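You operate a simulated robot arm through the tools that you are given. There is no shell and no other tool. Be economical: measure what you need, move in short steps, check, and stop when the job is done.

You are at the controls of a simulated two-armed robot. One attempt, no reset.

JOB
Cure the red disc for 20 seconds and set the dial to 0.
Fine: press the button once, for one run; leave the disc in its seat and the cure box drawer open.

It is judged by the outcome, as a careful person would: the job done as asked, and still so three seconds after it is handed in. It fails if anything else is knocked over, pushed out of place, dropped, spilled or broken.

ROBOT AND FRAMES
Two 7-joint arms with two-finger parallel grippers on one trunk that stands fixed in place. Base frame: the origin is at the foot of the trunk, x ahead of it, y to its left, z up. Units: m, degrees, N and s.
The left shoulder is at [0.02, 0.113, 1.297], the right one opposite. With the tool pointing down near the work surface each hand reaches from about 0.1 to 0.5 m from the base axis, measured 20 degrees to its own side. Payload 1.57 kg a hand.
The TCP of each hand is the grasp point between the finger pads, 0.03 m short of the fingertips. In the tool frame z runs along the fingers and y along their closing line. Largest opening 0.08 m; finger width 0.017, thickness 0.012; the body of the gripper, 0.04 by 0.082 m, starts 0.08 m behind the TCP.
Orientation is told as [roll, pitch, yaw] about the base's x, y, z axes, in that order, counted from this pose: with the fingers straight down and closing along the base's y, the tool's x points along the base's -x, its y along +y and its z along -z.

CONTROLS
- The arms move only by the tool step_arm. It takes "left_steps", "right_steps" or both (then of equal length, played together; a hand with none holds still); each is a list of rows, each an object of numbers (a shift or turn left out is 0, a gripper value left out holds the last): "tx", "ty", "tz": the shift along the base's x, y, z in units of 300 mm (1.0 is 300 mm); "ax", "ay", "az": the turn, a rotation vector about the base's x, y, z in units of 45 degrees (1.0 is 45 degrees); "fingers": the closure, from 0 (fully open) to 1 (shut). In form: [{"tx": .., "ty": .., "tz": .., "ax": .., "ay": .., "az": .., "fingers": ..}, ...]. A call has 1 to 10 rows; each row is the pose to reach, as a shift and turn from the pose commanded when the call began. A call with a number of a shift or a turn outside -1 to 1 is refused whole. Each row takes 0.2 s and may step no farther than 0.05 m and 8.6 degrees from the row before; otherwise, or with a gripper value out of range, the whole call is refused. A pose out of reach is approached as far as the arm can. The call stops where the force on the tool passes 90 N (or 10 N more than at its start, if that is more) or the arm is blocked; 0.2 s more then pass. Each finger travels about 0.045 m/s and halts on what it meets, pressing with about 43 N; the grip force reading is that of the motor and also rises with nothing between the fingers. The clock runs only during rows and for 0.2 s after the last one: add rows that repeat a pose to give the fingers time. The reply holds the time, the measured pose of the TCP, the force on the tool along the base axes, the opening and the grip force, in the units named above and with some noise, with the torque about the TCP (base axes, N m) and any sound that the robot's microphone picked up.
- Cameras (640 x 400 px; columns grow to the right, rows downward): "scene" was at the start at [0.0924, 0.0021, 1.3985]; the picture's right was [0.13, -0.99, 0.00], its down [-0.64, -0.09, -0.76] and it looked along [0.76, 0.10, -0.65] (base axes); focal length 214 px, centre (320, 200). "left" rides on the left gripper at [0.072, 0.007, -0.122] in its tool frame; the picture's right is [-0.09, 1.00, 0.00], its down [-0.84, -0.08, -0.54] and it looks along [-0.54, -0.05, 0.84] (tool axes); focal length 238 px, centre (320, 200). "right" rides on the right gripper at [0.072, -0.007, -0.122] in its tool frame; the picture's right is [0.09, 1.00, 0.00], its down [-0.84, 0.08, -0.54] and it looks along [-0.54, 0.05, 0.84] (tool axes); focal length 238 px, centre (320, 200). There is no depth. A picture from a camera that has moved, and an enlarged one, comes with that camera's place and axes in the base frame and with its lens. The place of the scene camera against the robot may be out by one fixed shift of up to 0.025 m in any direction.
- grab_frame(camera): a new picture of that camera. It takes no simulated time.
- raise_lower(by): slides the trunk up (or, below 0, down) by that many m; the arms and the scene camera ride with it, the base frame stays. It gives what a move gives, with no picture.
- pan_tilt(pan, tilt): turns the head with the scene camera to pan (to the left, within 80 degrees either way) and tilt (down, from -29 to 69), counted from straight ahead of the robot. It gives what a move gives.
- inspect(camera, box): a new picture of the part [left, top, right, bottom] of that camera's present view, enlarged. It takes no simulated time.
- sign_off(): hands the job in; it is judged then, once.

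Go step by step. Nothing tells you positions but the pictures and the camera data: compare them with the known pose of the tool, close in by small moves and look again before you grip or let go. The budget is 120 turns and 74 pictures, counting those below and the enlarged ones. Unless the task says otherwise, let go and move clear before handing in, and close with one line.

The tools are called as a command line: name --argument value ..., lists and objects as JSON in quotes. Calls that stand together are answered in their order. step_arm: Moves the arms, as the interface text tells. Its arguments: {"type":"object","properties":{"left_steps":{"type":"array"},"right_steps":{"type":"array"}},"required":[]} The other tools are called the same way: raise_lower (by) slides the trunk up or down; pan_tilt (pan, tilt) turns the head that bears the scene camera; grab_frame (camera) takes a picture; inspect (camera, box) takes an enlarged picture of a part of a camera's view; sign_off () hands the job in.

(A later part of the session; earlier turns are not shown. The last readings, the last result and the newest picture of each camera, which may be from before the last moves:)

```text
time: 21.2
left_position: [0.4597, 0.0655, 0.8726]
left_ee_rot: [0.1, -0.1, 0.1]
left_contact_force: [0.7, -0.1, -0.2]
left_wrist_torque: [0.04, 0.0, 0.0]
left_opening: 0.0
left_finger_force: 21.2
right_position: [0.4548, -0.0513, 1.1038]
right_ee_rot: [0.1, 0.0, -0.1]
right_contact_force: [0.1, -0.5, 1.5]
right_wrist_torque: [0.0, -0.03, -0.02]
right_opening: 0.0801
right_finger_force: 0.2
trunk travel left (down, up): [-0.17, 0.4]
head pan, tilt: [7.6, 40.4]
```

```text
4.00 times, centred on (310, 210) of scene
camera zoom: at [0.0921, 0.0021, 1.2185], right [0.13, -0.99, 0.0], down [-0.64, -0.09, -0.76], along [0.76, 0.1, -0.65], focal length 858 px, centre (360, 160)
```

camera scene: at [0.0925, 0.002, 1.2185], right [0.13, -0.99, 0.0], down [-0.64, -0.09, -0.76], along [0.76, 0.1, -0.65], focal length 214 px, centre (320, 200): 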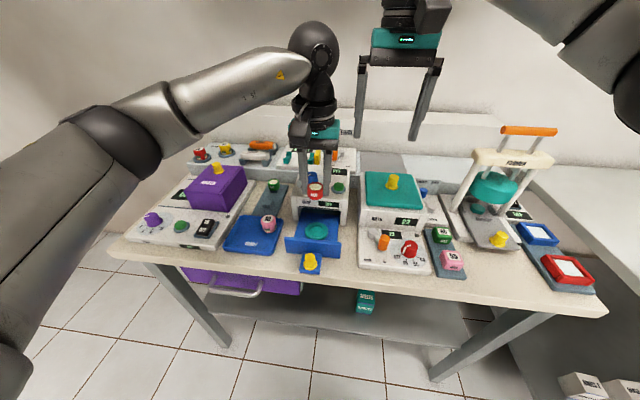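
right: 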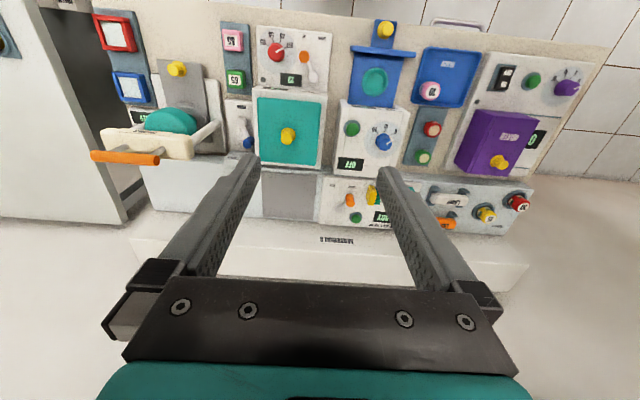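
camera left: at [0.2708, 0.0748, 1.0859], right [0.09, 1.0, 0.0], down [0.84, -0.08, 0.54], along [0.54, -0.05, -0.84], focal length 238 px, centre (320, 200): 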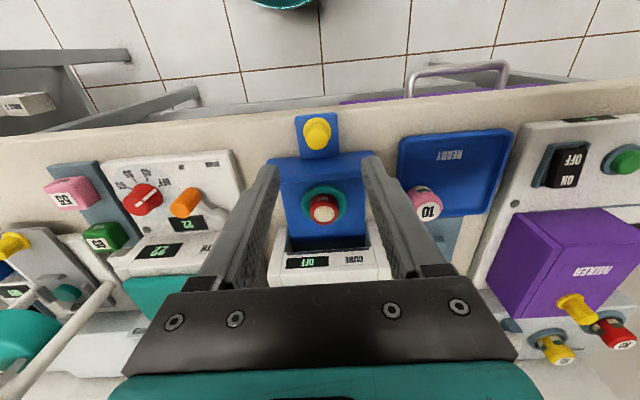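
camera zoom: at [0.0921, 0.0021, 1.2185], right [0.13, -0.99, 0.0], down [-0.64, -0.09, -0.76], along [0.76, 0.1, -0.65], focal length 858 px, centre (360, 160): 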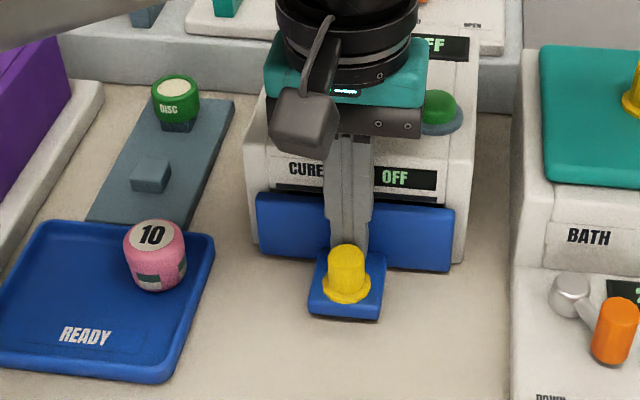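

The fingers slipped off the knob at the end of travel, which suggests the drawer is at its stop. I'll lift straight up, open the fingers, and inspect whether it is flush.

step_arm --left_steps '[{"tz": 0.07}, {"tz": 0.2}, {"tz": 0.35}, {"tx": -0.15, "tz": 0.45, "fingers": 0.4}, {"tx": -0.3, "tz": 0.45, "fingers": 0.4}]'

grab_frame --camera "left"

inspect --camera "scene" --box '[270, 150, 370, 250]'

```text
refused: row 4 steps farther than a row can; nothing moved
```

```text
34 pictures are left
camera left: at [0.3875, 0.0726, 0.9952], right [0.09, 1.0, 0.0], down [0.84, -0.08, 0.54], along [0.54, -0.05, -0.84], focal length 238 px, centre (320, 200)
```

left: 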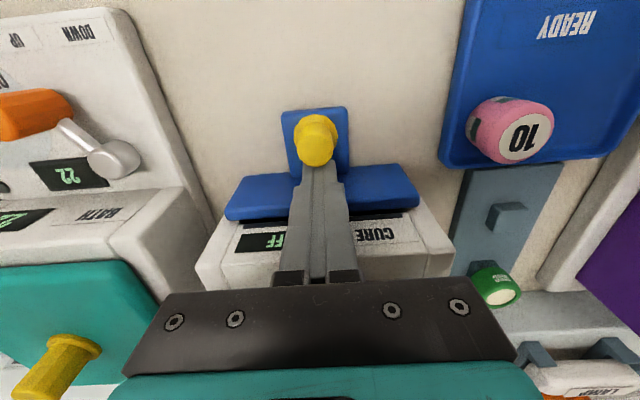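

```text
4.00 times, centred on (320, 200) of scene
camera zoom: at [0.0921, 0.0021, 1.2185], right [0.13, -0.99, 0.0], down [-0.64, -0.09, -0.76], along [0.76, 0.1, -0.65], focal length 858 px, centre (320, 200)
```

zoom: 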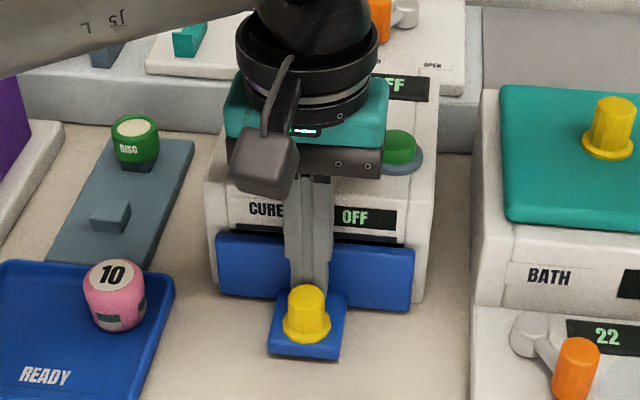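

The drawer front looks flush against the box. I'll lift straight up and view the dial from above.

step_arm --left_steps '[{"tz": 0.07}, {"tz": 0.2}, {"tz": 0.33}, {"tx": 0.04, "ty": 0.05, "tz": 0.43, "fingers": 0.5}, {"tx": 0.08, "ty": 0.1, "tz": 0.46, "fingers": 0.5}]'

grab_frame --camera "left"

```text
time: 22.4
left_position: [0.4803, 0.095, 1.0094]
left_ee_rot: [0.0, -0.1, 0.0]
left_contact_force: [0.3, 0.7, 0.1]
left_wrist_torque: [0.04, 0.01, -0.01]
left_opening: 0.0402
left_finger_force: 0.0
right_position: [0.4543, -0.0506, 1.1033]
right_ee_rot: [0.0, 0.1, 0.1]
right_contact_force: [0.3, 0.6, -0.2]
right_wrist_torque: [0.01, 0.02, -0.05]
right_opening: 0.0797
right_finger_force: 0.0
trunk travel left (down, up): [-0.17, 0.4]
head pan, tilt: [7.6, 40.4]
```

```text
32 pictures are left
camera left: at [0.4083, 0.1028, 1.1312], right [0.09, 1.0, 0.0], down [0.84, -0.08, 0.54], along [0.54, -0.05, -0.84], focal length 238 px, centre (320, 200)
```

left: 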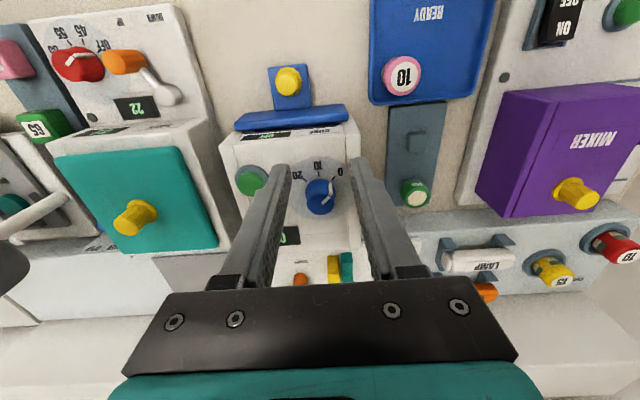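

inspect --camera "left" --box '[230, 110, 370, 250]'

```text
2.86 times, centred on (300, 180) of left
camera zoom: at [0.4083, 0.1028, 1.1312], right [0.09, 1.0, 0.0], down [0.84, -0.08, 0.54], along [0.54, -0.05, -0.84], focal length 681 px, centre (377, 257)
```

zoom: 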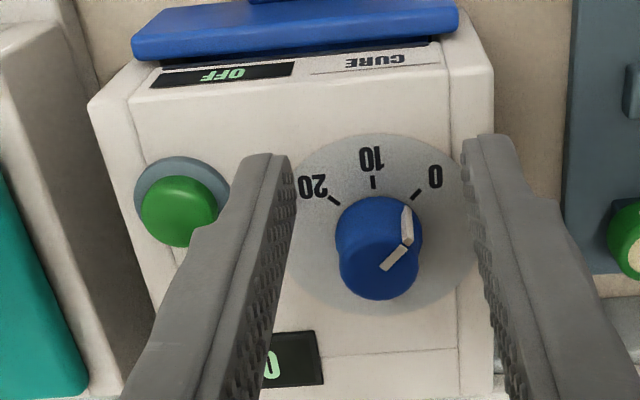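

The dial reads 0 and the scale runs 0→20 counter-clockwise seen from above, about 52° per mark. Its face leans about 10° toward me. The knob top is near [0.540, 0.091, 0.927], so I'll move above it and tilt the hand to match its axis.

step_arm --left_steps '[{"tx": 0.08, "ty": -0.006, "tz": -0.03, "ay": -0.12, "fingers": 0.3}, {"tx": 0.16, "ty": -0.012, "tz": -0.07, "ay": -0.222, "fingers": 0.3}]'

step_arm --left_steps '[{"ax": 0.029, "az": -0.164}, {"ax": 0.058, "az": -0.328}, {"ax": 0.087, "az": -0.4925}, {"ax": 0.116, "az": -0.657}, {"ax": 0.145, "az": -0.821}, {"ax": 0.174, "az": -0.985}, {"ax": 0.174, "az": -0.985}]'

grab_frame --camera "left"

inspect --camera "scene" --box '[260, 130, 370, 240]'

```text
time: 23.0
left_position: [0.5298, 0.0921, 0.9878]
left_ee_rot: [0.0, -10.0, 0.1]
left_contact_force: [0.5, -0.6, 0.0]
left_wrist_torque: [-0.04, 0.02, -0.02]
left_opening: 0.0561
left_finger_force: 0.0
right_position: [0.4554, -0.0506, 1.1042]
right_ee_rot: [0.0, 0.0, 0.0]
right_contact_force: [0.2, -0.2, -0.6]
right_wrist_torque: [0.02, 0.03, -0.02]
right_opening: 0.0799
right_finger_force: 0.0
trunk travel left (down, up): [-0.17, 0.4]
head pan, tilt: [7.6, 40.4]
```

```text
time: 24.6
left_position: [0.5298, 0.0923, 0.9892]
left_ee_rot: [6.2, -8.0, -37.9]
left_contact_force: [0.2, 0.4, 0.1]
left_wrist_torque: [-0.03, 0.01, -0.03]
left_opening: 0.056
left_finger_force: 0.0
left hand out of reach, approached as far as the arm can: row 6, 7
right_position: [0.4549, -0.0514, 1.1036]
right_ee_rot: [0.0, 0.0, 0.0]
right_contact_force: [0.0, 0.1, 0.6]
right_wrist_torque: [0.01, 0.0, 0.02]
right_opening: 0.0802
right_finger_force: 0.0
trunk travel left (down, up): [-0.17, 0.4]
head pan, tilt: [7.6, 40.4]
```

```text
30 pictures are left
camera left: at [0.4568, 0.1414, 1.1004], right [0.67, 0.73, 0.12], down [0.51, -0.57, 0.64], along [0.54, -0.37, -0.76], focal length 238 px, centre (320, 200)
```

left: 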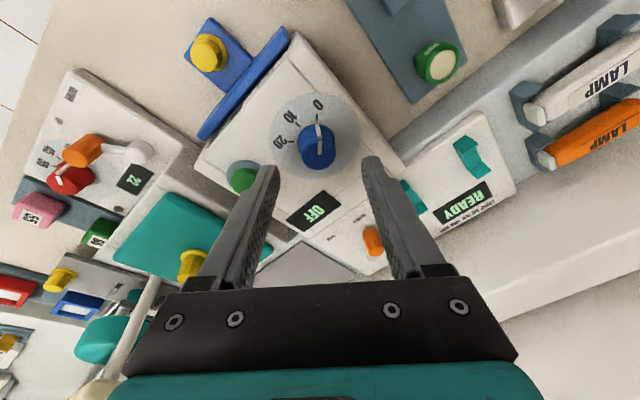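

```text
3.64 times, centred on (315, 185) of scene
camera zoom: at [0.0924, 0.0021, 1.2185], right [0.13, -0.99, 0.0], down [-0.64, -0.09, -0.76], along [0.76, 0.1, -0.65], focal length 780 px, centre (338, 254)
```

zoom: 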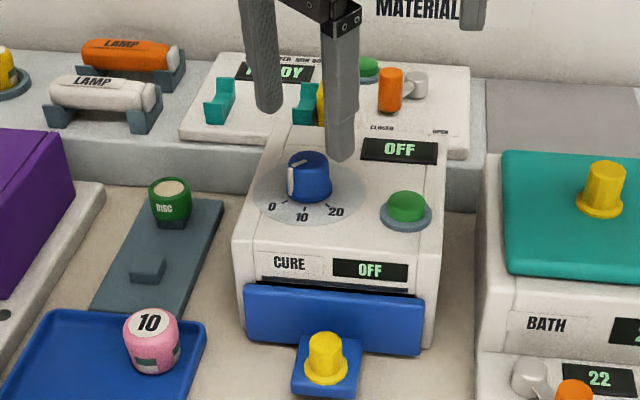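

The wrist stops at about −38° yaw, so I'll back off a little to roughly −35° and lower onto the knob.

step_arm --left_steps '[{"ax": -0.03, "az": 0.17}, {"tx": 0.015, "tz": -0.08, "ax": -0.03, "az": 0.17}, {"tx": 0.027, "tz": -0.16, "ax": -0.03, "az": 0.17}, {"tx": 0.027, "tz": -0.16, "ax": -0.03, "az": 0.17}]'

inspect --camera "left" --box '[230, 70, 410, 250]'

inspect --camera "scene" --box '[280, 140, 350, 200]'

```text
time: 25.6
left_position: [0.5394, 0.0919, 0.9406]
left_ee_rot: [5.0, -8.7, -30.1]
left_contact_force: [-0.3, 0.2, 2.5]
left_wrist_torque: [-0.04, 0.06, -0.03]
left_opening: 0.0557
left_finger_force: 0.1
right_position: [0.4561, -0.051, 1.1032]
right_ee_rot: [0.0, 0.0, -0.1]
right_contact_force: [-0.8, -0.5, -0.4]
right_wrist_torque: [0.02, 0.01, -0.03]
right_opening: 0.0798
right_finger_force: 0.1
trunk travel left (down, up): [-0.17, 0.4]
head pan, tilt: [7.6, 40.4]
```

```text
2.22 times, centred on (320, 160) of left
camera zoom: at [0.4592, 0.1335, 1.0519], right [0.56, 0.82, 0.1], down [0.58, -0.48, 0.65], along [0.58, -0.31, -0.75], focal length 530 px, centre (320, 289)
```

zoom: 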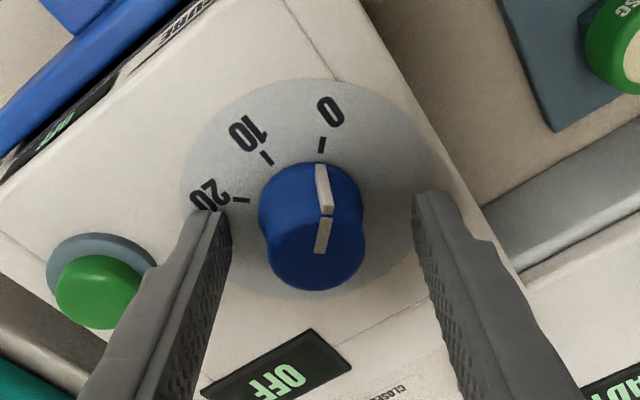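

```text
6.67 times, centred on (315, 170) of scene
camera zoom: at [0.0922, 0.0022, 1.2186], right [0.13, -0.99, 0.0], down [-0.64, -0.09, -0.76], along [0.76, 0.1, -0.65], focal length 1430 px, centre (353, 400)
```

zoom: 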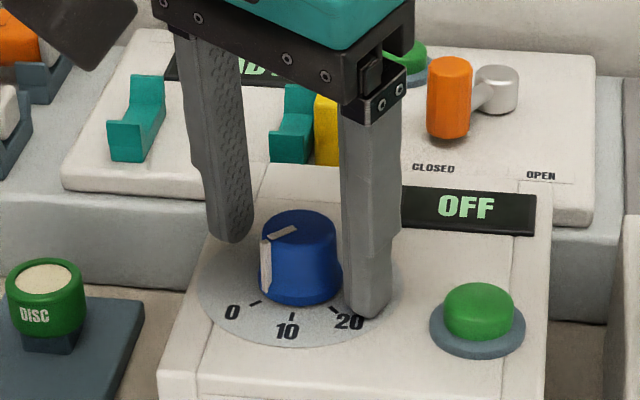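

The knob is between the fingers. I'll raise 2 mm for clearance and close on it.

step_arm --left_steps '[{"tz": 0.008}, {"tz": 0.008, "fingers": 0.6}, {"tz": 0.008, "fingers": 0.85}, {"tz": 0.008, "fingers": 0.85}, {"tz": 0.008, "fingers": 0.85}]'

```text
time: 26.8
left_position: [0.538, 0.0905, 0.9437]
left_ee_rot: [5.0, -8.7, -30.1]
left_contact_force: [-4.1, -5.2, -2.8]
left_wrist_torque: [-0.5, 0.37, 0.02]
left_opening: 0.0297
left_finger_force: 35.0
right_position: [0.4555, -0.0516, 1.1038]
right_ee_rot: [0.0, 0.0, 0.0]
right_contact_force: [-0.2, -0.5, 0.0]
right_wrist_torque: [0.02, 0.01, 0.02]
right_opening: 0.0801
right_finger_force: 0.2
trunk travel left (down, up): [-0.17, 0.4]
head pan, tilt: [7.6, 40.4]
```

Gripped. I'll turn counter-clockwise 45° about the dial's axis.

step_arm --left_steps '[{"tx": -0.002, "ty": -0.003, "ax": -0.029, "az": 0.164}, {"tx": -0.002, "ty": -0.003, "ax": -0.058, "az": 0.328}, {"tx": -0.002, "ty": -0.003, "ax": -0.087, "az": 0.4925}, {"tx": -0.002, "ty": -0.003, "ax": -0.116, "az": 0.657}, {"tx": -0.002, "ty": -0.003, "ax": -0.145, "az": 0.821}, {"tx": -0.002, "ty": -0.003, "ax": -0.174, "az": 0.985}]'

inspect --camera "scene" --box '[280, 140, 350, 200]'

```text
time: 28.2
left_position: [0.5377, 0.0906, 0.9438]
left_ee_rot: [-2.6, -9.8, 15.7]
left_contact_force: [-3.2, -1.3, -0.3]
left_wrist_torque: [1.3, -0.48, -0.01]
left_opening: 0.0287
left_finger_force: 38.4
right_position: [0.454, -0.0506, 1.1028]
right_ee_rot: [-0.1, 0.0, 0.1]
right_contact_force: [-1.0, -0.6, -0.4]
right_wrist_torque: [0.0, 0.02, 0.0]
right_opening: 0.0799
right_finger_force: 0.2
trunk travel left (down, up): [-0.17, 0.4]
head pan, tilt: [7.6, 40.4]
```

```text
6.67 times, centred on (315, 170) of scene
camera zoom: at [0.0921, 0.0018, 1.2185], right [0.13, -0.99, 0.0], down [-0.64, -0.08, -0.76], along [0.76, 0.1, -0.65], focal length 1430 px, centre (353, 400)
```

zoom: 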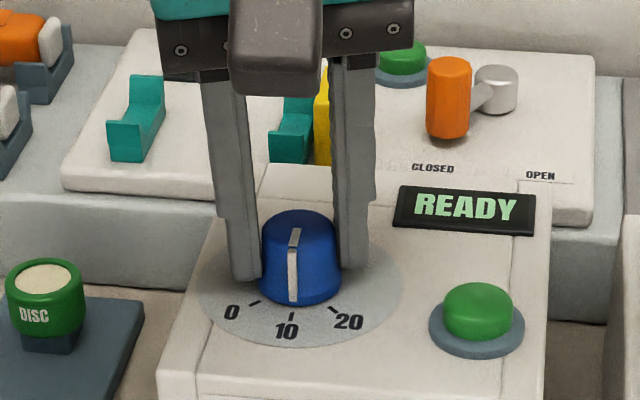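

The display says READY and the pointer is at 10. Another 45° turn toward 20.

step_arm --left_steps '[{"ax": -0.029, "az": 0.164}, {"ax": -0.058, "az": 0.328}, {"ax": -0.087, "az": 0.4925}, {"ax": -0.116, "az": 0.657}, {"ax": -0.145, "az": 0.821}, {"ax": -0.174, "az": 0.985}]'

inspect --camera "scene" --box '[280, 140, 350, 200]'

```text
time: 29.6
left_position: [0.5364, 0.092, 0.9442]
left_ee_rot: [-8.6, -5.0, 60.8]
left_contact_force: [-2.6, 5.1, 5.8]
left_wrist_torque: [1.51, 0.3, -0.29]
left_opening: 0.031
left_finger_force: 39.9
right_position: [0.4544, -0.0505, 1.1044]
right_ee_rot: [0.0, -0.1, 0.1]
right_contact_force: [-0.2, 0.4, -1.5]
right_wrist_torque: [-0.06, 0.01, 0.0]
right_opening: 0.08
right_finger_force: 0.1
trunk travel left (down, up): [-0.17, 0.4]
head pan, tilt: [7.6, 40.4]
```

```text
6.67 times, centred on (315, 170) of scene
camera zoom: at [0.0918, 0.0025, 1.2186], right [0.13, -0.99, 0.0], down [-0.64, -0.09, -0.76], along [0.76, 0.1, -0.65], focal length 1430 px, centre (353, 400)
```

zoom: 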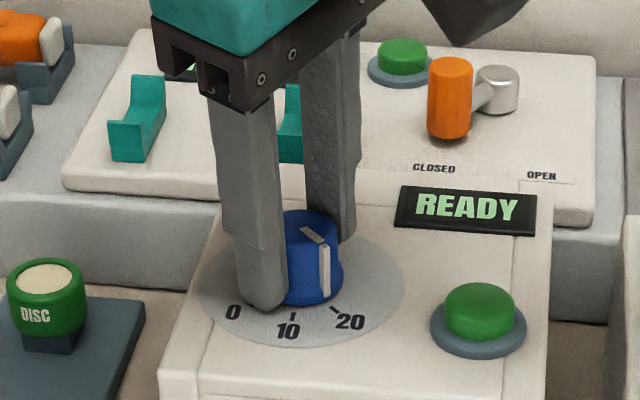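

The pointer looks right at 20. I'll release, rise, and check.

step_arm --left_steps '[{"fingers": 0.6}, {"fingers": 0.4}, {"fingers": 0.3}, {"fingers": 0.3}, {"tx": -0.02, "tz": 0.13}, {"tx": -0.04, "tz": 0.26}]'

inspect --camera "scene" --box '[280, 140, 350, 200]'

```text
time: 31.0
left_position: [0.5246, 0.0911, 1.0207]
left_ee_rot: [-8.7, -5.0, 60.8]
left_contact_force: [0.7, -0.8, -0.5]
left_wrist_torque: [-0.03, 0.0, 0.02]
left_opening: 0.0559
left_finger_force: 0.0
right_position: [0.4564, -0.0507, 1.1039]
right_ee_rot: [0.1, 0.0, -0.1]
right_contact_force: [0.3, 1.4, -0.1]
right_wrist_torque: [0.01, -0.02, -0.01]
right_opening: 0.08
right_finger_force: 0.1
trunk travel left (down, up): [-0.17, 0.4]
head pan, tilt: [7.6, 40.4]
```

```text
6.67 times, centred on (315, 170) of scene
camera zoom: at [0.0922, 0.0021, 1.2185], right [0.13, -0.99, 0.0], down [-0.64, -0.09, -0.76], along [0.76, 0.1, -0.65], focal length 1430 px, centre (353, 400)
```

zoom: 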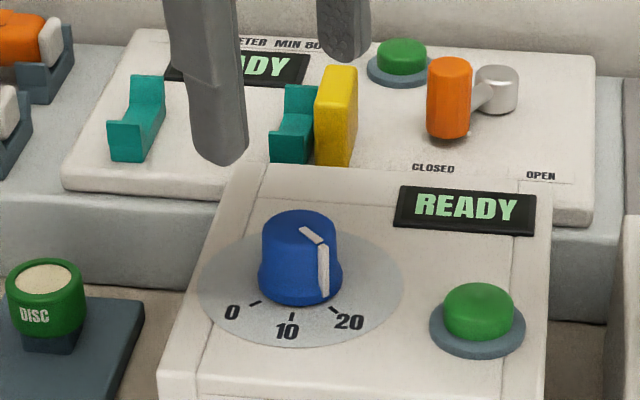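

Pointer appears at or just short of the 20 tick. I'll check it from the hand camera.

grab_frame --camera "left"

```text
23 pictures are left
camera left: at [0.4631, 0.0334, 1.1346], right [-0.81, 0.57, -0.14], down [0.38, 0.69, 0.62], along [0.45, 0.44, -0.77], focal length 238 px, centre (320, 200)
```

left: 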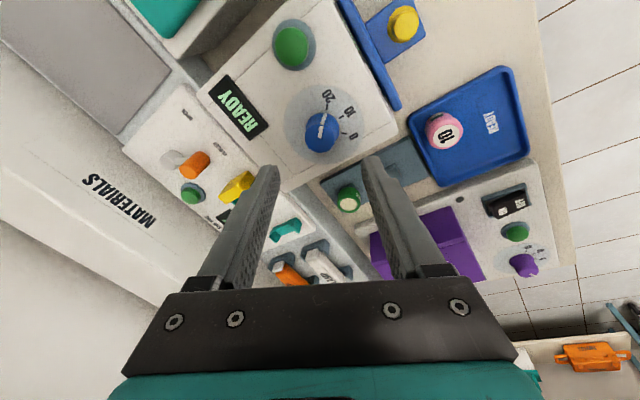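

inspect --camera "left" --box '[275, 80, 365, 165]'

```text
4.71 times, centred on (320, 122) of left
camera zoom: at [0.4631, 0.0334, 1.1346], right [-0.81, 0.57, -0.14], down [0.38, 0.69, 0.62], along [0.45, 0.44, -0.77], focal length 1122 px, centre (320, 565)
```

zoom: 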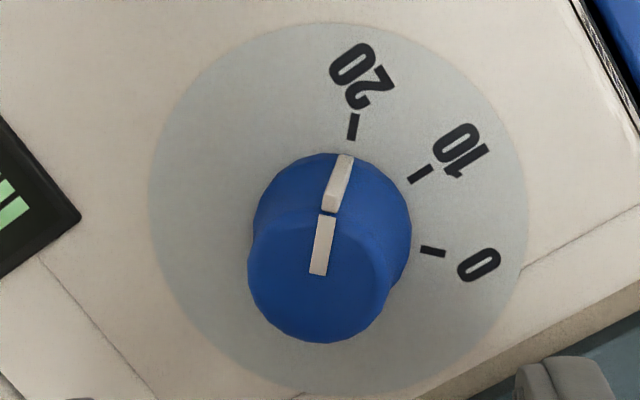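

The pointer aligns exactly with the 20 tick. The button top is about [0.5235, 0.0186, 0.910]; I'll turn the hand back, close the fingers and move above it.

step_arm --left_steps '[{"ty": -0.04, "ax": 0.029, "az": -0.164, "fingers": 1.0}, {"ty": -0.08, "ax": 0.058, "az": -0.328, "fingers": 1.0}, {"tx": -0.01, "ty": -0.12, "ax": 0.087, "az": -0.4925}, {"tx": -0.02, "ty": -0.16, "ax": 0.116, "az": -0.657}, {"tx": -0.03, "ty": -0.2, "tz": -0.06, "ax": 0.145, "az": -0.821}, {"tx": -0.035, "ty": -0.24, "tz": -0.15, "ax": 0.174, "az": -0.985}, {"tx": -0.035, "ty": -0.24, "tz": -0.17, "ax": 0.174, "az": -0.985}]'

inspect --camera "left" --box '[230, 80, 410, 240]'

inspect --camera "scene" --box '[290, 140, 370, 200]'

```text
time: 32.6
left_position: [0.5173, 0.021, 0.9726]
left_ee_rot: [-3.0, -9.6, 16.1]
left_contact_force: [0.7, 0.1, 0.7]
left_wrist_torque: [0.02, -0.01, -0.03]
left_opening: 0.0001
left_finger_force: 21.9
right_position: [0.4548, -0.055, 1.1021]
right_ee_rot: [-0.5, 0.3, -0.2]
right_contact_force: [-12.9, -31.0, -19.0]
right_wrist_torque: [1.5, -0.73, 0.16]
right_opening: 0.0598
right_finger_force: 0.1
trunk travel left (down, up): [-0.17, 0.4]
head pan, tilt: [7.6, 40.4]
```

```text
2.50 times, centred on (320, 160) of left
camera zoom: at [0.4267, 0.008, 1.0806], right [-0.18, 0.98, -0.03], down [0.72, 0.15, 0.68], along [0.67, 0.1, -0.73], focal length 596 px, centre (320, 300)
```

zoom: 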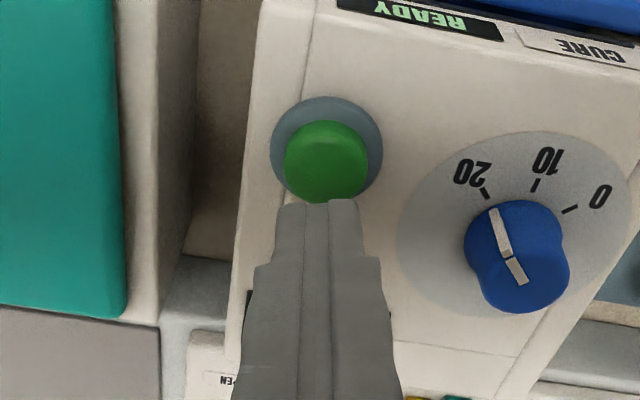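

```text
6.67 times, centred on (330, 170) of scene
camera zoom: at [0.0925, 0.0022, 1.2185], right [0.13, -0.99, 0.0], down [-0.64, -0.09, -0.76], along [0.76, 0.1, -0.65], focal length 1430 px, centre (253, 400)
```

zoom: 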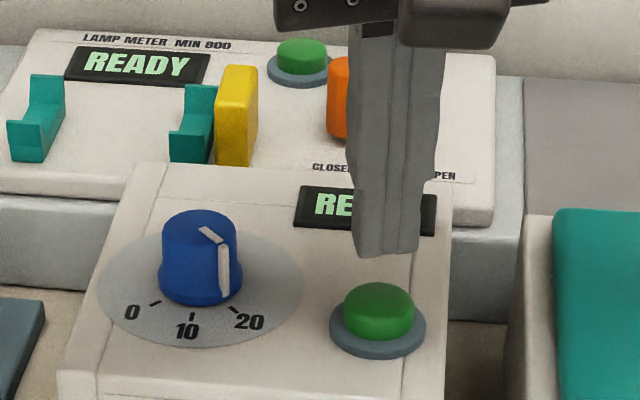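

The left hand's upper part is pushing on the idle right gripper. I'll move the right hand away (−y and up) while the left holds still.

step_arm --right_steps '[{"ty": -0.08, "tz": 0.02}, {"ty": -0.2, "tz": 0.1}, {"ty": -0.3, "tz": 0.2}, {"ty": -0.4, "tz": 0.3}]'

```text
time: 33.6
left_position: [0.515, 0.0172, 0.9719]
left_ee_rot: [-2.7, -9.6, 15.5]
left_contact_force: [-0.2, 0.0, 0.3]
left_wrist_torque: [-0.02, 0.0, 0.0]
left_opening: 0.0002
left_finger_force: 20.9
right_position: [0.4546, -0.1709, 1.1938]
right_ee_rot: [0.0, 0.0, 0.1]
right_contact_force: [0.9, -0.5, 0.2]
right_wrist_torque: [0.01, -0.03, -0.04]
right_opening: 0.0798
right_finger_force: 0.1
trunk travel left (down, up): [-0.17, 0.4]
head pan, tilt: [7.6, 40.4]
```

Clear now. I'll descend onto the button.

step_arm --left_steps '[{"tx": 0.0, "ty": 0.009, "tz": -0.05}, {"tx": 0.005, "ty": 0.009, "tz": -0.09}, {"tx": 0.006, "ty": 0.009, "tz": -0.1}]'

inspect --camera "scene" --box '[290, 140, 370, 200]'

```text
time: 34.4
left_position: [0.5159, 0.0211, 0.9436]
left_ee_rot: [-2.9, -9.9, 15.5]
left_contact_force: [-4.0, 1.2, 20.9]
left_wrist_torque: [0.05, 0.23, -0.05]
left_opening: 0.0
left_finger_force: 21.4
right_position: [0.452, -0.1706, 1.1951]
right_ee_rot: [0.1, -0.2, 0.1]
right_contact_force: [0.5, -0.2, 0.3]
right_wrist_torque: [0.04, 0.02, 0.02]
right_opening: 0.0802
right_finger_force: 0.1
trunk travel left (down, up): [-0.17, 0.4]
head pan, tilt: [7.6, 40.4]
heard: click
```

```text
6.67 times, centred on (330, 170) of scene
camera zoom: at [0.0905, 0.0022, 1.2189], right [0.13, -0.99, 0.0], down [-0.64, -0.09, -0.76], along [0.76, 0.1, -0.65], focal length 1430 px, centre (253, 400)
```

zoom: 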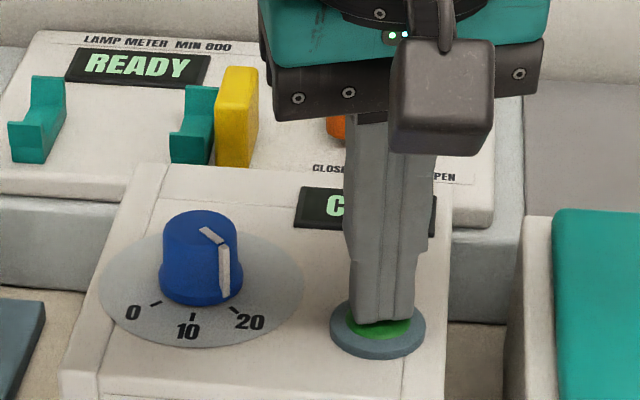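

A click was heard and the display changed, so the run started at about t=34.2. I'll retract straight up and let the clock run, hands clear of the box.

step_arm --left_steps '[{"tx": -0.01, "tz": 0.06}, {"tx": -0.03, "tz": 0.18}, {"tx": -0.03, "ty": 0.05, "tz": 0.25}, {"tx": -0.03, "ty": 0.05, "tz": 0.25}]'

inspect --camera "scene" --box '[280, 140, 370, 220]'

```text
time: 35.4
left_position: [0.5064, 0.0368, 1.0146]
left_ee_rot: [-2.6, -9.6, 15.5]
left_contact_force: [0.0, 0.0, -0.1]
left_wrist_torque: [0.0, -0.03, 0.05]
left_opening: 0.0001
left_finger_force: 21.4
right_position: [0.4546, -0.1711, 1.1941]
right_ee_rot: [0.0, -0.1, 0.0]
right_contact_force: [-0.2, -0.3, -0.2]
right_wrist_torque: [0.0, 0.0, 0.0]
right_opening: 0.0796
right_finger_force: 0.0
trunk travel left (down, up): [-0.17, 0.4]
head pan, tilt: [7.6, 40.4]
```

```text
5.00 times, centred on (325, 180) of scene
camera zoom: at [0.0926, 0.0022, 1.2185], right [0.13, -0.99, 0.0], down [-0.64, -0.09, -0.76], along [0.76, 0.1, -0.65], focal length 1072 px, centre (295, 300)
```

zoom: 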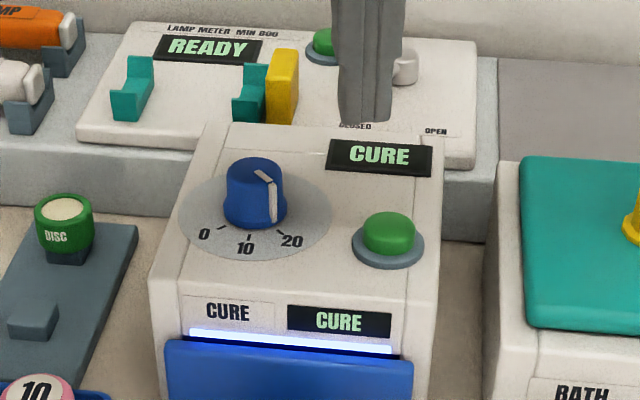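

It is curing. While waiting I'll position the left hand over the dial, turned to +60° and open, without touching it.

step_arm --left_steps '[{"tx": 0.01, "ty": 0.04, "ax": -0.029, "az": 0.164, "fingers": 0.3}, {"tx": 0.02, "ty": 0.08, "ax": -0.058, "az": 0.328}, {"tx": 0.03, "ty": 0.11, "ax": -0.087, "az": 0.4925}, {"tx": 0.04, "ty": 0.14, "ax": -0.116, "az": 0.657}, {"tx": 0.05, "ty": 0.16, "tz": 0.01, "ax": -0.145, "az": 0.821}, {"tx": 0.06, "ty": 0.181, "tz": 0.02, "ax": -0.174, "az": 0.985}, {"tx": 0.06, "ty": 0.181, "tz": 0.02, "ax": -0.174, "az": 0.985}, {"tx": 0.06, "ty": 0.181, "tz": 0.02, "ax": -0.174, "az": 0.985}, {"tx": 0.06, "ty": 0.181, "tz": 0.02, "ax": -0.174, "az": 0.985}, {"tx": 0.06, "ty": 0.181, "tz": 0.02, "ax": -0.174, "az": 0.985}]'

step_arm --left_steps '[{}, {}, {}, {}, {}, {}, {}, {}, {}, {}]'

step_arm --left_steps '[{}, {}, {}, {}, {}, {}, {}, {}, {}, {}]'

step_arm --left_steps '[{}, {}, {}, {}, {}, {}, {}, {}, {}, {}]'

step_arm --left_steps '[{}, {}, {}, {}, {}, {}, {}, {}, {}, {}]'

step_arm --left_steps '[{}, {}, {}, {}, {}, {}, {}, {}, {}, {}]'

step_arm --left_steps '[{}, {}, {}, {}, {}, {}, {}, {}, {}, {}]'

step_arm --left_steps '[{}, {}, {}, {}, {}, {}, {}, {}, {}, {}]'

step_arm --left_steps '[{}, {}, {}, {}, {}, {}, {}, {}, {}, {}]'

inspect --camera "scene" --box '[280, 140, 370, 220]'

```text
time: 37.6
left_position: [0.5257, 0.0907, 1.0225]
left_ee_rot: [-8.7, -4.9, 60.7]
left_contact_force: [0.5, 1.4, 0.2]
left_wrist_torque: [0.02, 0.01, 0.03]
left_opening: 0.0559
left_finger_force: 0.0
right_position: [0.4544, -0.1706, 1.1944]
right_ee_rot: [0.0, 0.0, 0.1]
right_contact_force: [-0.4, 0.1, -0.1]
right_wrist_torque: [0.0, 0.03, 0.0]
right_opening: 0.0799
right_finger_force: 0.0
trunk travel left (down, up): [-0.17, 0.4]
head pan, tilt: [7.6, 40.4]
```

```text
time: 39.8
left_position: [0.5263, 0.091, 1.0218]
left_ee_rot: [-8.8, -4.9, 60.8]
left_contact_force: [0.5, 0.1, 0.2]
left_wrist_torque: [-0.03, 0.0, 0.03]
left_opening: 0.0561
left_finger_force: 0.0
right_position: [0.4548, -0.1718, 1.1949]
right_ee_rot: [0.1, 0.0, 0.0]
right_contact_force: [0.2, -0.2, 0.0]
right_wrist_torque: [0.0, 0.0, 0.0]
right_opening: 0.08
right_finger_force: 0.1
trunk travel left (down, up): [-0.17, 0.4]
head pan, tilt: [7.6, 40.4]
```

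```text
time: 42.0
left_position: [0.5242, 0.0904, 1.0215]
left_ee_rot: [-8.8, -4.8, 60.7]
left_contact_force: [-0.5, -0.2, -0.3]
left_wrist_torque: [0.01, 0.02, 0.0]
left_opening: 0.0563
left_finger_force: 0.1
right_position: [0.4534, -0.1713, 1.1935]
right_ee_rot: [0.1, -0.1, 0.0]
right_contact_force: [0.6, -0.3, -0.4]
right_wrist_torque: [-0.02, -0.01, -0.01]
right_opening: 0.0799
right_finger_force: 0.0
trunk travel left (down, up): [-0.17, 0.4]
head pan, tilt: [7.6, 40.4]
```

```text
time: 44.2
left_position: [0.526, 0.0912, 1.0211]
left_ee_rot: [-8.7, -4.9, 60.7]
left_contact_force: [0.4, -0.5, -0.1]
left_wrist_torque: [0.0, -0.01, -0.01]
left_opening: 0.0561
left_finger_force: 0.0
right_position: [0.4535, -0.1705, 1.1944]
right_ee_rot: [-0.1, 0.0, 0.0]
right_contact_force: [0.7, 0.5, -0.3]
right_wrist_torque: [0.0, 0.01, 0.0]
right_opening: 0.0801
right_finger_force: 0.0
trunk travel left (down, up): [-0.17, 0.4]
head pan, tilt: [7.6, 40.4]
```

```text
time: 46.4
left_position: [0.5249, 0.0904, 1.0209]
left_ee_rot: [-8.6, -4.9, 60.7]
left_contact_force: [-1.5, -1.2, -0.9]
left_wrist_torque: [0.0, -0.02, 0.01]
left_opening: 0.056
left_finger_force: 0.1
right_position: [0.4538, -0.1707, 1.1947]
right_ee_rot: [0.0, -0.1, 0.0]
right_contact_force: [0.3, -0.4, 0.3]
right_wrist_torque: [-0.01, -0.02, 0.02]
right_opening: 0.0798
right_finger_force: 0.1
trunk travel left (down, up): [-0.17, 0.4]
head pan, tilt: [7.6, 40.4]
```

```text
time: 48.6
left_position: [0.5247, 0.0904, 1.0213]
left_ee_rot: [-8.7, -4.9, 60.7]
left_contact_force: [0.4, 0.4, -0.1]
left_wrist_torque: [-0.02, 0.0, -0.02]
left_opening: 0.056
left_finger_force: 0.1
right_position: [0.4541, -0.1706, 1.1935]
right_ee_rot: [-0.1, -0.1, -0.1]
right_contact_force: [0.6, 0.8, 0.3]
right_wrist_torque: [-0.02, 0.0, 0.02]
right_opening: 0.0798
right_finger_force: 0.0
trunk travel left (down, up): [-0.17, 0.4]
head pan, tilt: [7.6, 40.4]
```

```text
time: 50.8
left_position: [0.5269, 0.0905, 1.0217]
left_ee_rot: [-8.8, -4.9, 60.7]
left_contact_force: [-0.5, 0.1, -0.2]
left_wrist_torque: [-0.01, 0.01, 0.05]
left_opening: 0.0559
left_finger_force: 0.2
right_position: [0.4544, -0.1709, 1.1941]
right_ee_rot: [0.0, 0.0, 0.1]
right_contact_force: [-0.6, 0.9, -0.7]
right_wrist_torque: [-0.04, 0.03, 0.01]
right_opening: 0.0798
right_finger_force: 0.1
trunk travel left (down, up): [-0.17, 0.4]
head pan, tilt: [7.6, 40.4]
```

```text
time: 53.0
left_position: [0.5257, 0.0909, 1.0218]
left_ee_rot: [-8.6, -5.0, 60.7]
left_contact_force: [-0.9, 0.1, 0.0]
left_wrist_torque: [-0.02, 0.0, 0.03]
left_opening: 0.0559
left_finger_force: 0.0
right_position: [0.4547, -0.1708, 1.1946]
right_ee_rot: [0.0, -0.1, 0.0]
right_contact_force: [-0.1, -0.6, 0.5]
right_wrist_torque: [0.01, -0.03, 0.0]
right_opening: 0.0803
right_finger_force: 0.1
trunk travel left (down, up): [-0.17, 0.4]
head pan, tilt: [7.6, 40.4]
```

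```text
time: 55.2
left_position: [0.5269, 0.0903, 1.0217]
left_ee_rot: [-8.7, -5.0, 60.7]
left_contact_force: [-0.4, 0.5, 0.4]
left_wrist_torque: [-0.01, 0.0, 0.01]
left_opening: 0.0561
left_finger_force: 0.0
right_position: [0.4545, -0.1703, 1.1939]
right_ee_rot: [-0.1, 0.0, 0.0]
right_contact_force: [-0.8, 1.1, -0.4]
right_wrist_torque: [-0.01, 0.03, 0.0]
right_opening: 0.0803
right_finger_force: 0.1
trunk travel left (down, up): [-0.17, 0.4]
head pan, tilt: [7.6, 40.4]
```

```text
5.00 times, centred on (325, 180) of scene
camera zoom: at [0.0924, 0.0021, 1.2185], right [0.13, -0.99, 0.0], down [-0.64, -0.09, -0.76], along [0.76, 0.1, -0.65], focal length 1072 px, centre (295, 300)
```

zoom: 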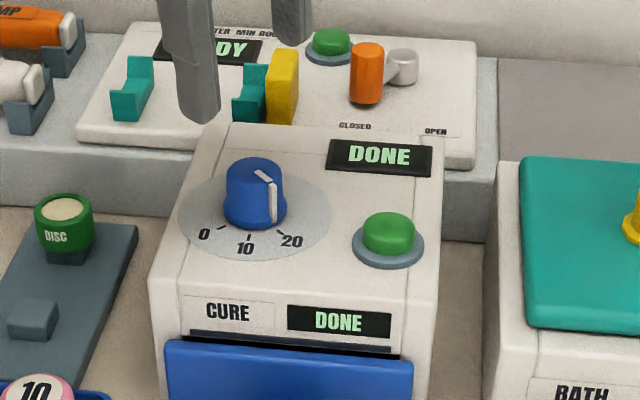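

The display says DONE. Now I'll lower back onto the dial knob and grip it.

step_arm --left_steps '[{"tx": 0.018, "tz": -0.12}, {"tx": 0.037, "ty": 0.002, "tz": -0.256}, {"tx": 0.037, "ty": 0.002, "tz": -0.256, "fingers": 0.3}, {"tx": 0.037, "ty": 0.002, "tz": -0.256, "fingers": 0.6}, {"tx": 0.037, "ty": 0.002, "tz": -0.256, "fingers": 0.85}, {"tx": 0.037, "ty": 0.002, "tz": -0.256, "fingers": 0.85}, {"tx": 0.037, "ty": 0.002, "tz": -0.256, "fingers": 0.85}]'

```text
time: 56.8
left_position: [0.5386, 0.0935, 0.9432]
left_ee_rot: [-8.5, -4.9, 60.7]
left_contact_force: [-4.6, 2.2, -3.9]
left_wrist_torque: [0.65, 0.45, 0.0]
left_opening: 0.0313
left_finger_force: 34.6
right_position: [0.4543, -0.1698, 1.1941]
right_ee_rot: [0.0, 0.1, 0.0]
right_contact_force: [-0.4, -0.4, 1.1]
right_wrist_torque: [0.0, 0.03, -0.01]
right_opening: 0.08
right_finger_force: 0.0
trunk travel left (down, up): [-0.17, 0.4]
head pan, tilt: [7.6, 40.4]
```

Gripped. I'll turn clockwise by two 45° sweeps back toward 0.

step_arm --left_steps '[{"ax": 0.029, "az": -0.164}, {"ax": 0.058, "az": -0.328}, {"ax": 0.087, "az": -0.4925}, {"ax": 0.116, "az": -0.657}, {"ax": 0.145, "az": -0.821}, {"ax": 0.174, "az": -0.985}]'

step_arm --left_steps '[{"ax": 0.029, "az": -0.164}, {"ax": 0.058, "az": -0.328}, {"ax": 0.087, "az": -0.4925}, {"ax": 0.116, "az": -0.657}, {"ax": 0.145, "az": -0.821}, {"ax": 0.174, "az": -0.985}]'

inspect --camera "left" --box '[250, 80, 390, 220]'

```text
time: 58.2
left_position: [0.5381, 0.0924, 0.9446]
left_ee_rot: [-2.7, -9.6, 15.5]
left_contact_force: [7.4, -1.3, -6.9]
left_wrist_torque: [0.35, 0.62, 0.01]
left_opening: 0.0288
left_finger_force: 39.5
right_position: [0.456, -0.1723, 1.1937]
right_ee_rot: [0.0, 0.1, 0.1]
right_contact_force: [0.0, 0.4, -0.2]
right_wrist_torque: [0.0, -0.01, -0.02]
right_opening: 0.0801
right_finger_force: 0.1
trunk travel left (down, up): [-0.17, 0.4]
head pan, tilt: [7.6, 40.4]
```

```text
time: 59.6
left_position: [0.5381, 0.0895, 0.9453]
left_ee_rot: [4.9, -8.8, -30.3]
left_contact_force: [6.4, -5.8, 0.5]
left_wrist_torque: [-1.47, -0.31, -0.02]
left_opening: 0.0294
left_finger_force: 38.8
right_position: [0.4556, -0.1712, 1.1941]
right_ee_rot: [0.0, 0.0, 0.0]
right_contact_force: [0.3, 0.2, 1.0]
right_wrist_torque: [-0.01, 0.01, -0.01]
right_opening: 0.0799
right_finger_force: 0.1
trunk travel left (down, up): [-0.17, 0.4]
head pan, tilt: [7.6, 40.4]
```

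```text
2.86 times, centred on (320, 150) of left
camera zoom: at [0.4587, 0.1323, 1.055], right [0.57, 0.82, 0.1], down [0.58, -0.48, 0.66], along [0.58, -0.31, -0.75], focal length 681 px, centre (320, 343)
```

zoom: 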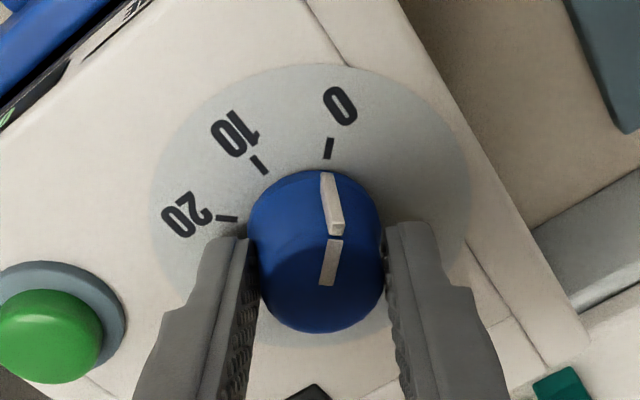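

The pointer matches the 0 tick as it did at the start. I'll release, rise, and check.

step_arm --left_steps '[{"fingers": 0.6}, {"fingers": 0.4}, {"fingers": 0.3}, {"fingers": 0.3}, {"tx": -0.02, "tz": 0.13}, {"tx": -0.04, "tz": 0.26}]'

inspect --camera "scene" --box '[280, 150, 370, 230]'

inspect --camera "left" --box '[250, 80, 390, 200]'

```text
time: 61.0
left_position: [0.5247, 0.0913, 1.0243]
left_ee_rot: [5.0, -8.8, -30.2]
left_contact_force: [-0.4, 0.0, -0.3]
left_wrist_torque: [-0.01, -0.01, 0.0]
left_opening: 0.0559
left_finger_force: 0.1
right_position: [0.4537, -0.1717, 1.1952]
right_ee_rot: [-0.1, 0.0, 0.0]
right_contact_force: [0.1, -0.3, -1.1]
right_wrist_torque: [0.02, 0.0, 0.02]
right_opening: 0.08
right_finger_force: 0.0
trunk travel left (down, up): [-0.17, 0.4]
head pan, tilt: [7.6, 40.4]
```

```text
5.00 times, centred on (325, 190) of scene
camera zoom: at [0.0922, 0.002, 1.2185], right [0.13, -0.99, 0.0], down [-0.64, -0.09, -0.76], along [0.76, 0.1, -0.65], focal length 1072 px, centre (295, 250)
```

zoom: 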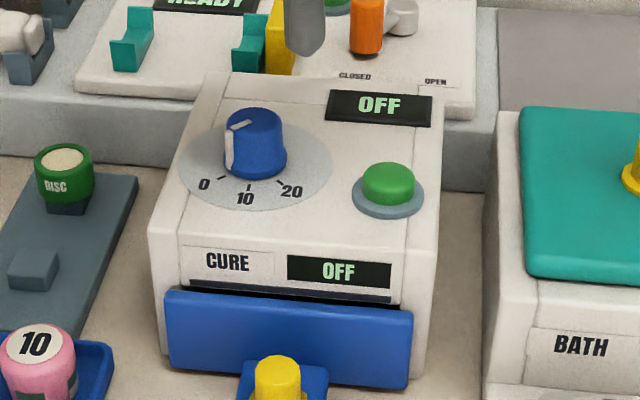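

```text
3.33 times, centred on (320, 140) of left
camera zoom: at [0.4449, 0.1328, 1.1351], right [0.56, 0.82, 0.1], down [0.58, -0.48, 0.65], along [0.58, -0.31, -0.75], focal length 794 px, centre (320, 400)
```

zoom: 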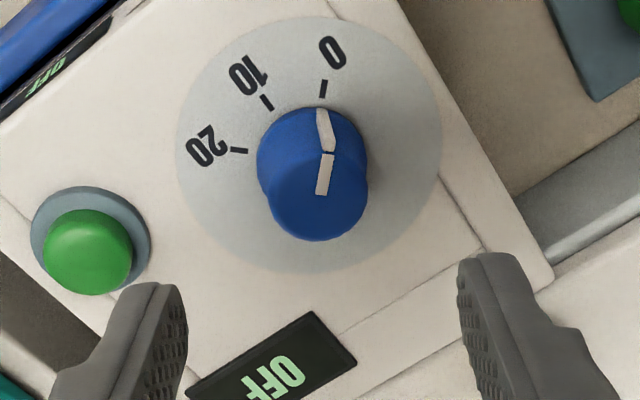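

The dial is at 0 and the box reads OFF. I'll straighten the hand and go back to the drawer handle, now near [0.4345, 0.067].

step_arm --left_steps '[{"tx": -0.06, "ty": -0.02, "ax": -0.029, "az": 0.164}, {"tx": -0.12, "ty": -0.04, "ax": -0.058, "az": 0.328}, {"tx": -0.18, "ty": -0.06, "ax": -0.087, "az": 0.4925}, {"tx": -0.24, "ty": -0.08, "ax": -0.116, "az": 0.66}]'

step_arm --left_steps '[{"tx": -0.03, "tz": -0.1, "ay": 0.11, "fingers": 0.3}, {"tx": -0.06, "tz": -0.25, "ay": 0.222, "fingers": 0.3}, {"tx": -0.06, "tz": -0.35, "ay": 0.222}]'

inspect --camera "left" --box '[220, 60, 420, 220]'

```text
time: 62.0
left_position: [0.4513, 0.0666, 1.0231]
left_ee_rot: [-0.1, -10.0, 0.5]
left_contact_force: [0.1, 0.0, -0.2]
left_wrist_torque: [0.01, 0.01, 0.01]
left_opening: 0.0561
left_finger_force: 0.1
right_position: [0.4536, -0.1708, 1.1951]
right_ee_rot: [0.0, 0.1, 0.0]
right_contact_force: [0.1, 0.1, 1.7]
right_wrist_torque: [-0.01, -0.03, 0.0]
right_opening: 0.0802
right_finger_force: 0.1
trunk travel left (down, up): [-0.17, 0.4]
head pan, tilt: [7.6, 40.4]
```

```text
time: 62.8
left_position: [0.4367, 0.0687, 0.9171]
left_ee_rot: [0.0, 0.0, 0.5]
left_contact_force: [0.3, -0.3, -0.2]
left_wrist_torque: [-0.02, -0.03, -0.01]
left_opening: 0.0559
left_finger_force: 0.0
right_position: [0.4547, -0.1706, 1.1932]
right_ee_rot: [-0.1, 0.0, 0.2]
right_contact_force: [0.4, 0.1, 0.3]
right_wrist_torque: [-0.02, -0.02, 0.01]
right_opening: 0.0801
right_finger_force: 0.0
trunk travel left (down, up): [-0.17, 0.4]
head pan, tilt: [7.6, 40.4]
```

```text
2.50 times, centred on (320, 140) of left
camera zoom: at [0.3648, 0.0743, 1.0389], right [0.08, 1.0, 0.0], down [0.84, -0.07, 0.54], along [0.54, -0.05, -0.84], focal length 596 px, centre (320, 350)
```

zoom: 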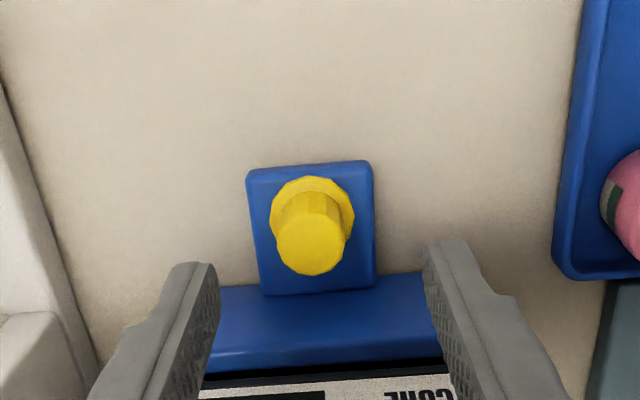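

The knob is at about [0.435, 0.065]. I'll descend and grip it.

step_arm --left_steps '[{"tx": -0.006, "ty": -0.01, "tz": -0.08}, {"tx": -0.006, "ty": -0.01, "tz": -0.153}, {"tx": -0.006, "ty": -0.01, "tz": -0.153, "fingers": 0.6}, {"tx": -0.006, "ty": -0.01, "tz": -0.153, "fingers": 0.95}, {"tx": -0.006, "ty": -0.01, "tz": -0.153, "fingers": 0.95}, {"tx": -0.006, "ty": -0.01, "tz": -0.153, "fingers": 0.95}]'

inspect --camera "scene" --box '[270, 160, 360, 250]'

```text
time: 64.2
left_position: [0.4351, 0.0651, 0.8703]
left_ee_rot: [0.0, 0.0, 0.5]
left_contact_force: [-1.0, 1.3, -4.4]
left_wrist_torque: [-0.33, -0.24, 0.02]
left_opening: 0.0213
left_finger_force: 30.2
right_position: [0.454, -0.1706, 1.194]
right_ee_rot: [0.0, 0.0, 0.0]
right_contact_force: [0.3, 0.2, 0.0]
right_wrist_torque: [0.01, 0.0, 0.0]
right_opening: 0.0799
right_finger_force: 0.0
trunk travel left (down, up): [-0.17, 0.4]
head pan, tilt: [7.6, 40.4]
```

```text
4.44 times, centred on (315, 205) of scene
camera zoom: at [0.0926, 0.0023, 1.2184], right [0.13, -0.99, 0.0], down [-0.64, -0.09, -0.76], along [0.76, 0.1, -0.65], focal length 953 px, centre (342, 178)
```

zoom: 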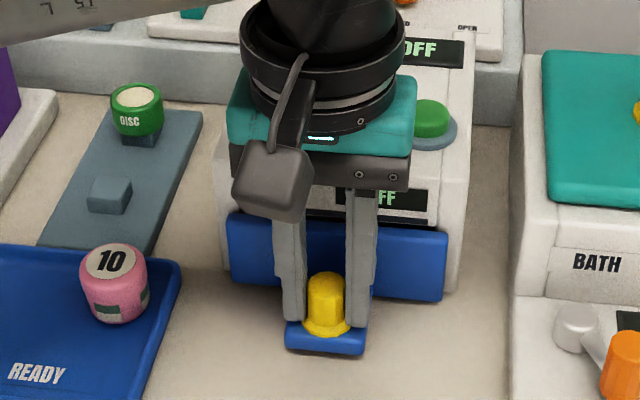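

Gripped firmly. I'll pull the drawer back out by 9 cm, in short rows.

step_arm --left_steps '[{"tx": -0.03}, {"tx": -0.06}, {"tx": -0.1}, {"tx": -0.14}, {"tx": -0.18}]'

step_arm --left_steps '[{"tx": -0.04}, {"tx": -0.07}, {"tx": -0.1}, {"tx": -0.12}]'

inspect --camera "scene" --box '[270, 160, 370, 270]'

```text
time: 65.4
left_position: [0.3783, 0.0661, 0.8711]
left_ee_rot: [0.2, 0.2, 0.6]
left_contact_force: [0.0, 0.1, -19.3]
left_wrist_torque: [-0.42, -0.73, 0.02]
left_opening: 0.0212
left_finger_force: 35.0
right_position: [0.4543, -0.1716, 1.1935]
right_ee_rot: [0.1, 0.0, -0.1]
right_contact_force: [0.0, -0.6, 0.0]
right_wrist_torque: [-0.01, -0.02, -0.01]
right_opening: 0.0798
right_finger_force: 0.0
trunk travel left (down, up): [-0.17, 0.4]
head pan, tilt: [7.6, 40.4]
```

```text
time: 66.4
left_position: [0.344, 0.0662, 0.8705]
left_ee_rot: [0.1, 0.2, 0.4]
left_contact_force: [0.1, -2.8, -27.6]
left_wrist_torque: [-0.5, -0.07, 0.01]
left_opening: 0.0213
left_finger_force: 34.1
right_position: [0.455, -0.1721, 1.1935]
right_ee_rot: [0.0, 0.1, 0.0]
right_contact_force: [0.9, -0.2, 0.5]
right_wrist_torque: [0.0, -0.01, -0.02]
right_opening: 0.08
right_finger_force: 0.0
trunk travel left (down, up): [-0.17, 0.4]
head pan, tilt: [7.6, 40.4]
```

```text
3.64 times, centred on (320, 215) of scene
camera zoom: at [0.0938, 0.0022, 1.2183], right [0.13, -0.99, 0.0], down [-0.64, -0.09, -0.76], along [0.75, 0.1, -0.65], focal length 780 px, centre (320, 146)
```

zoom: 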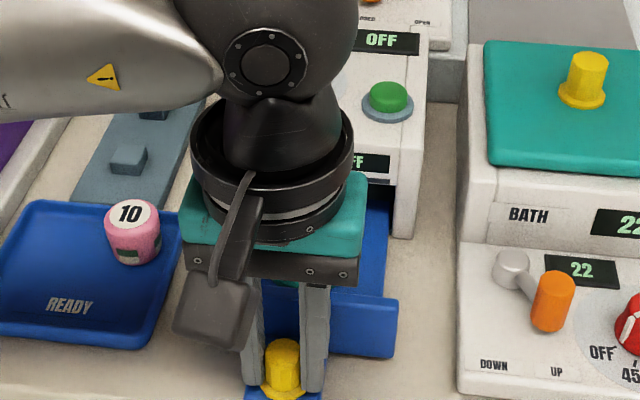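

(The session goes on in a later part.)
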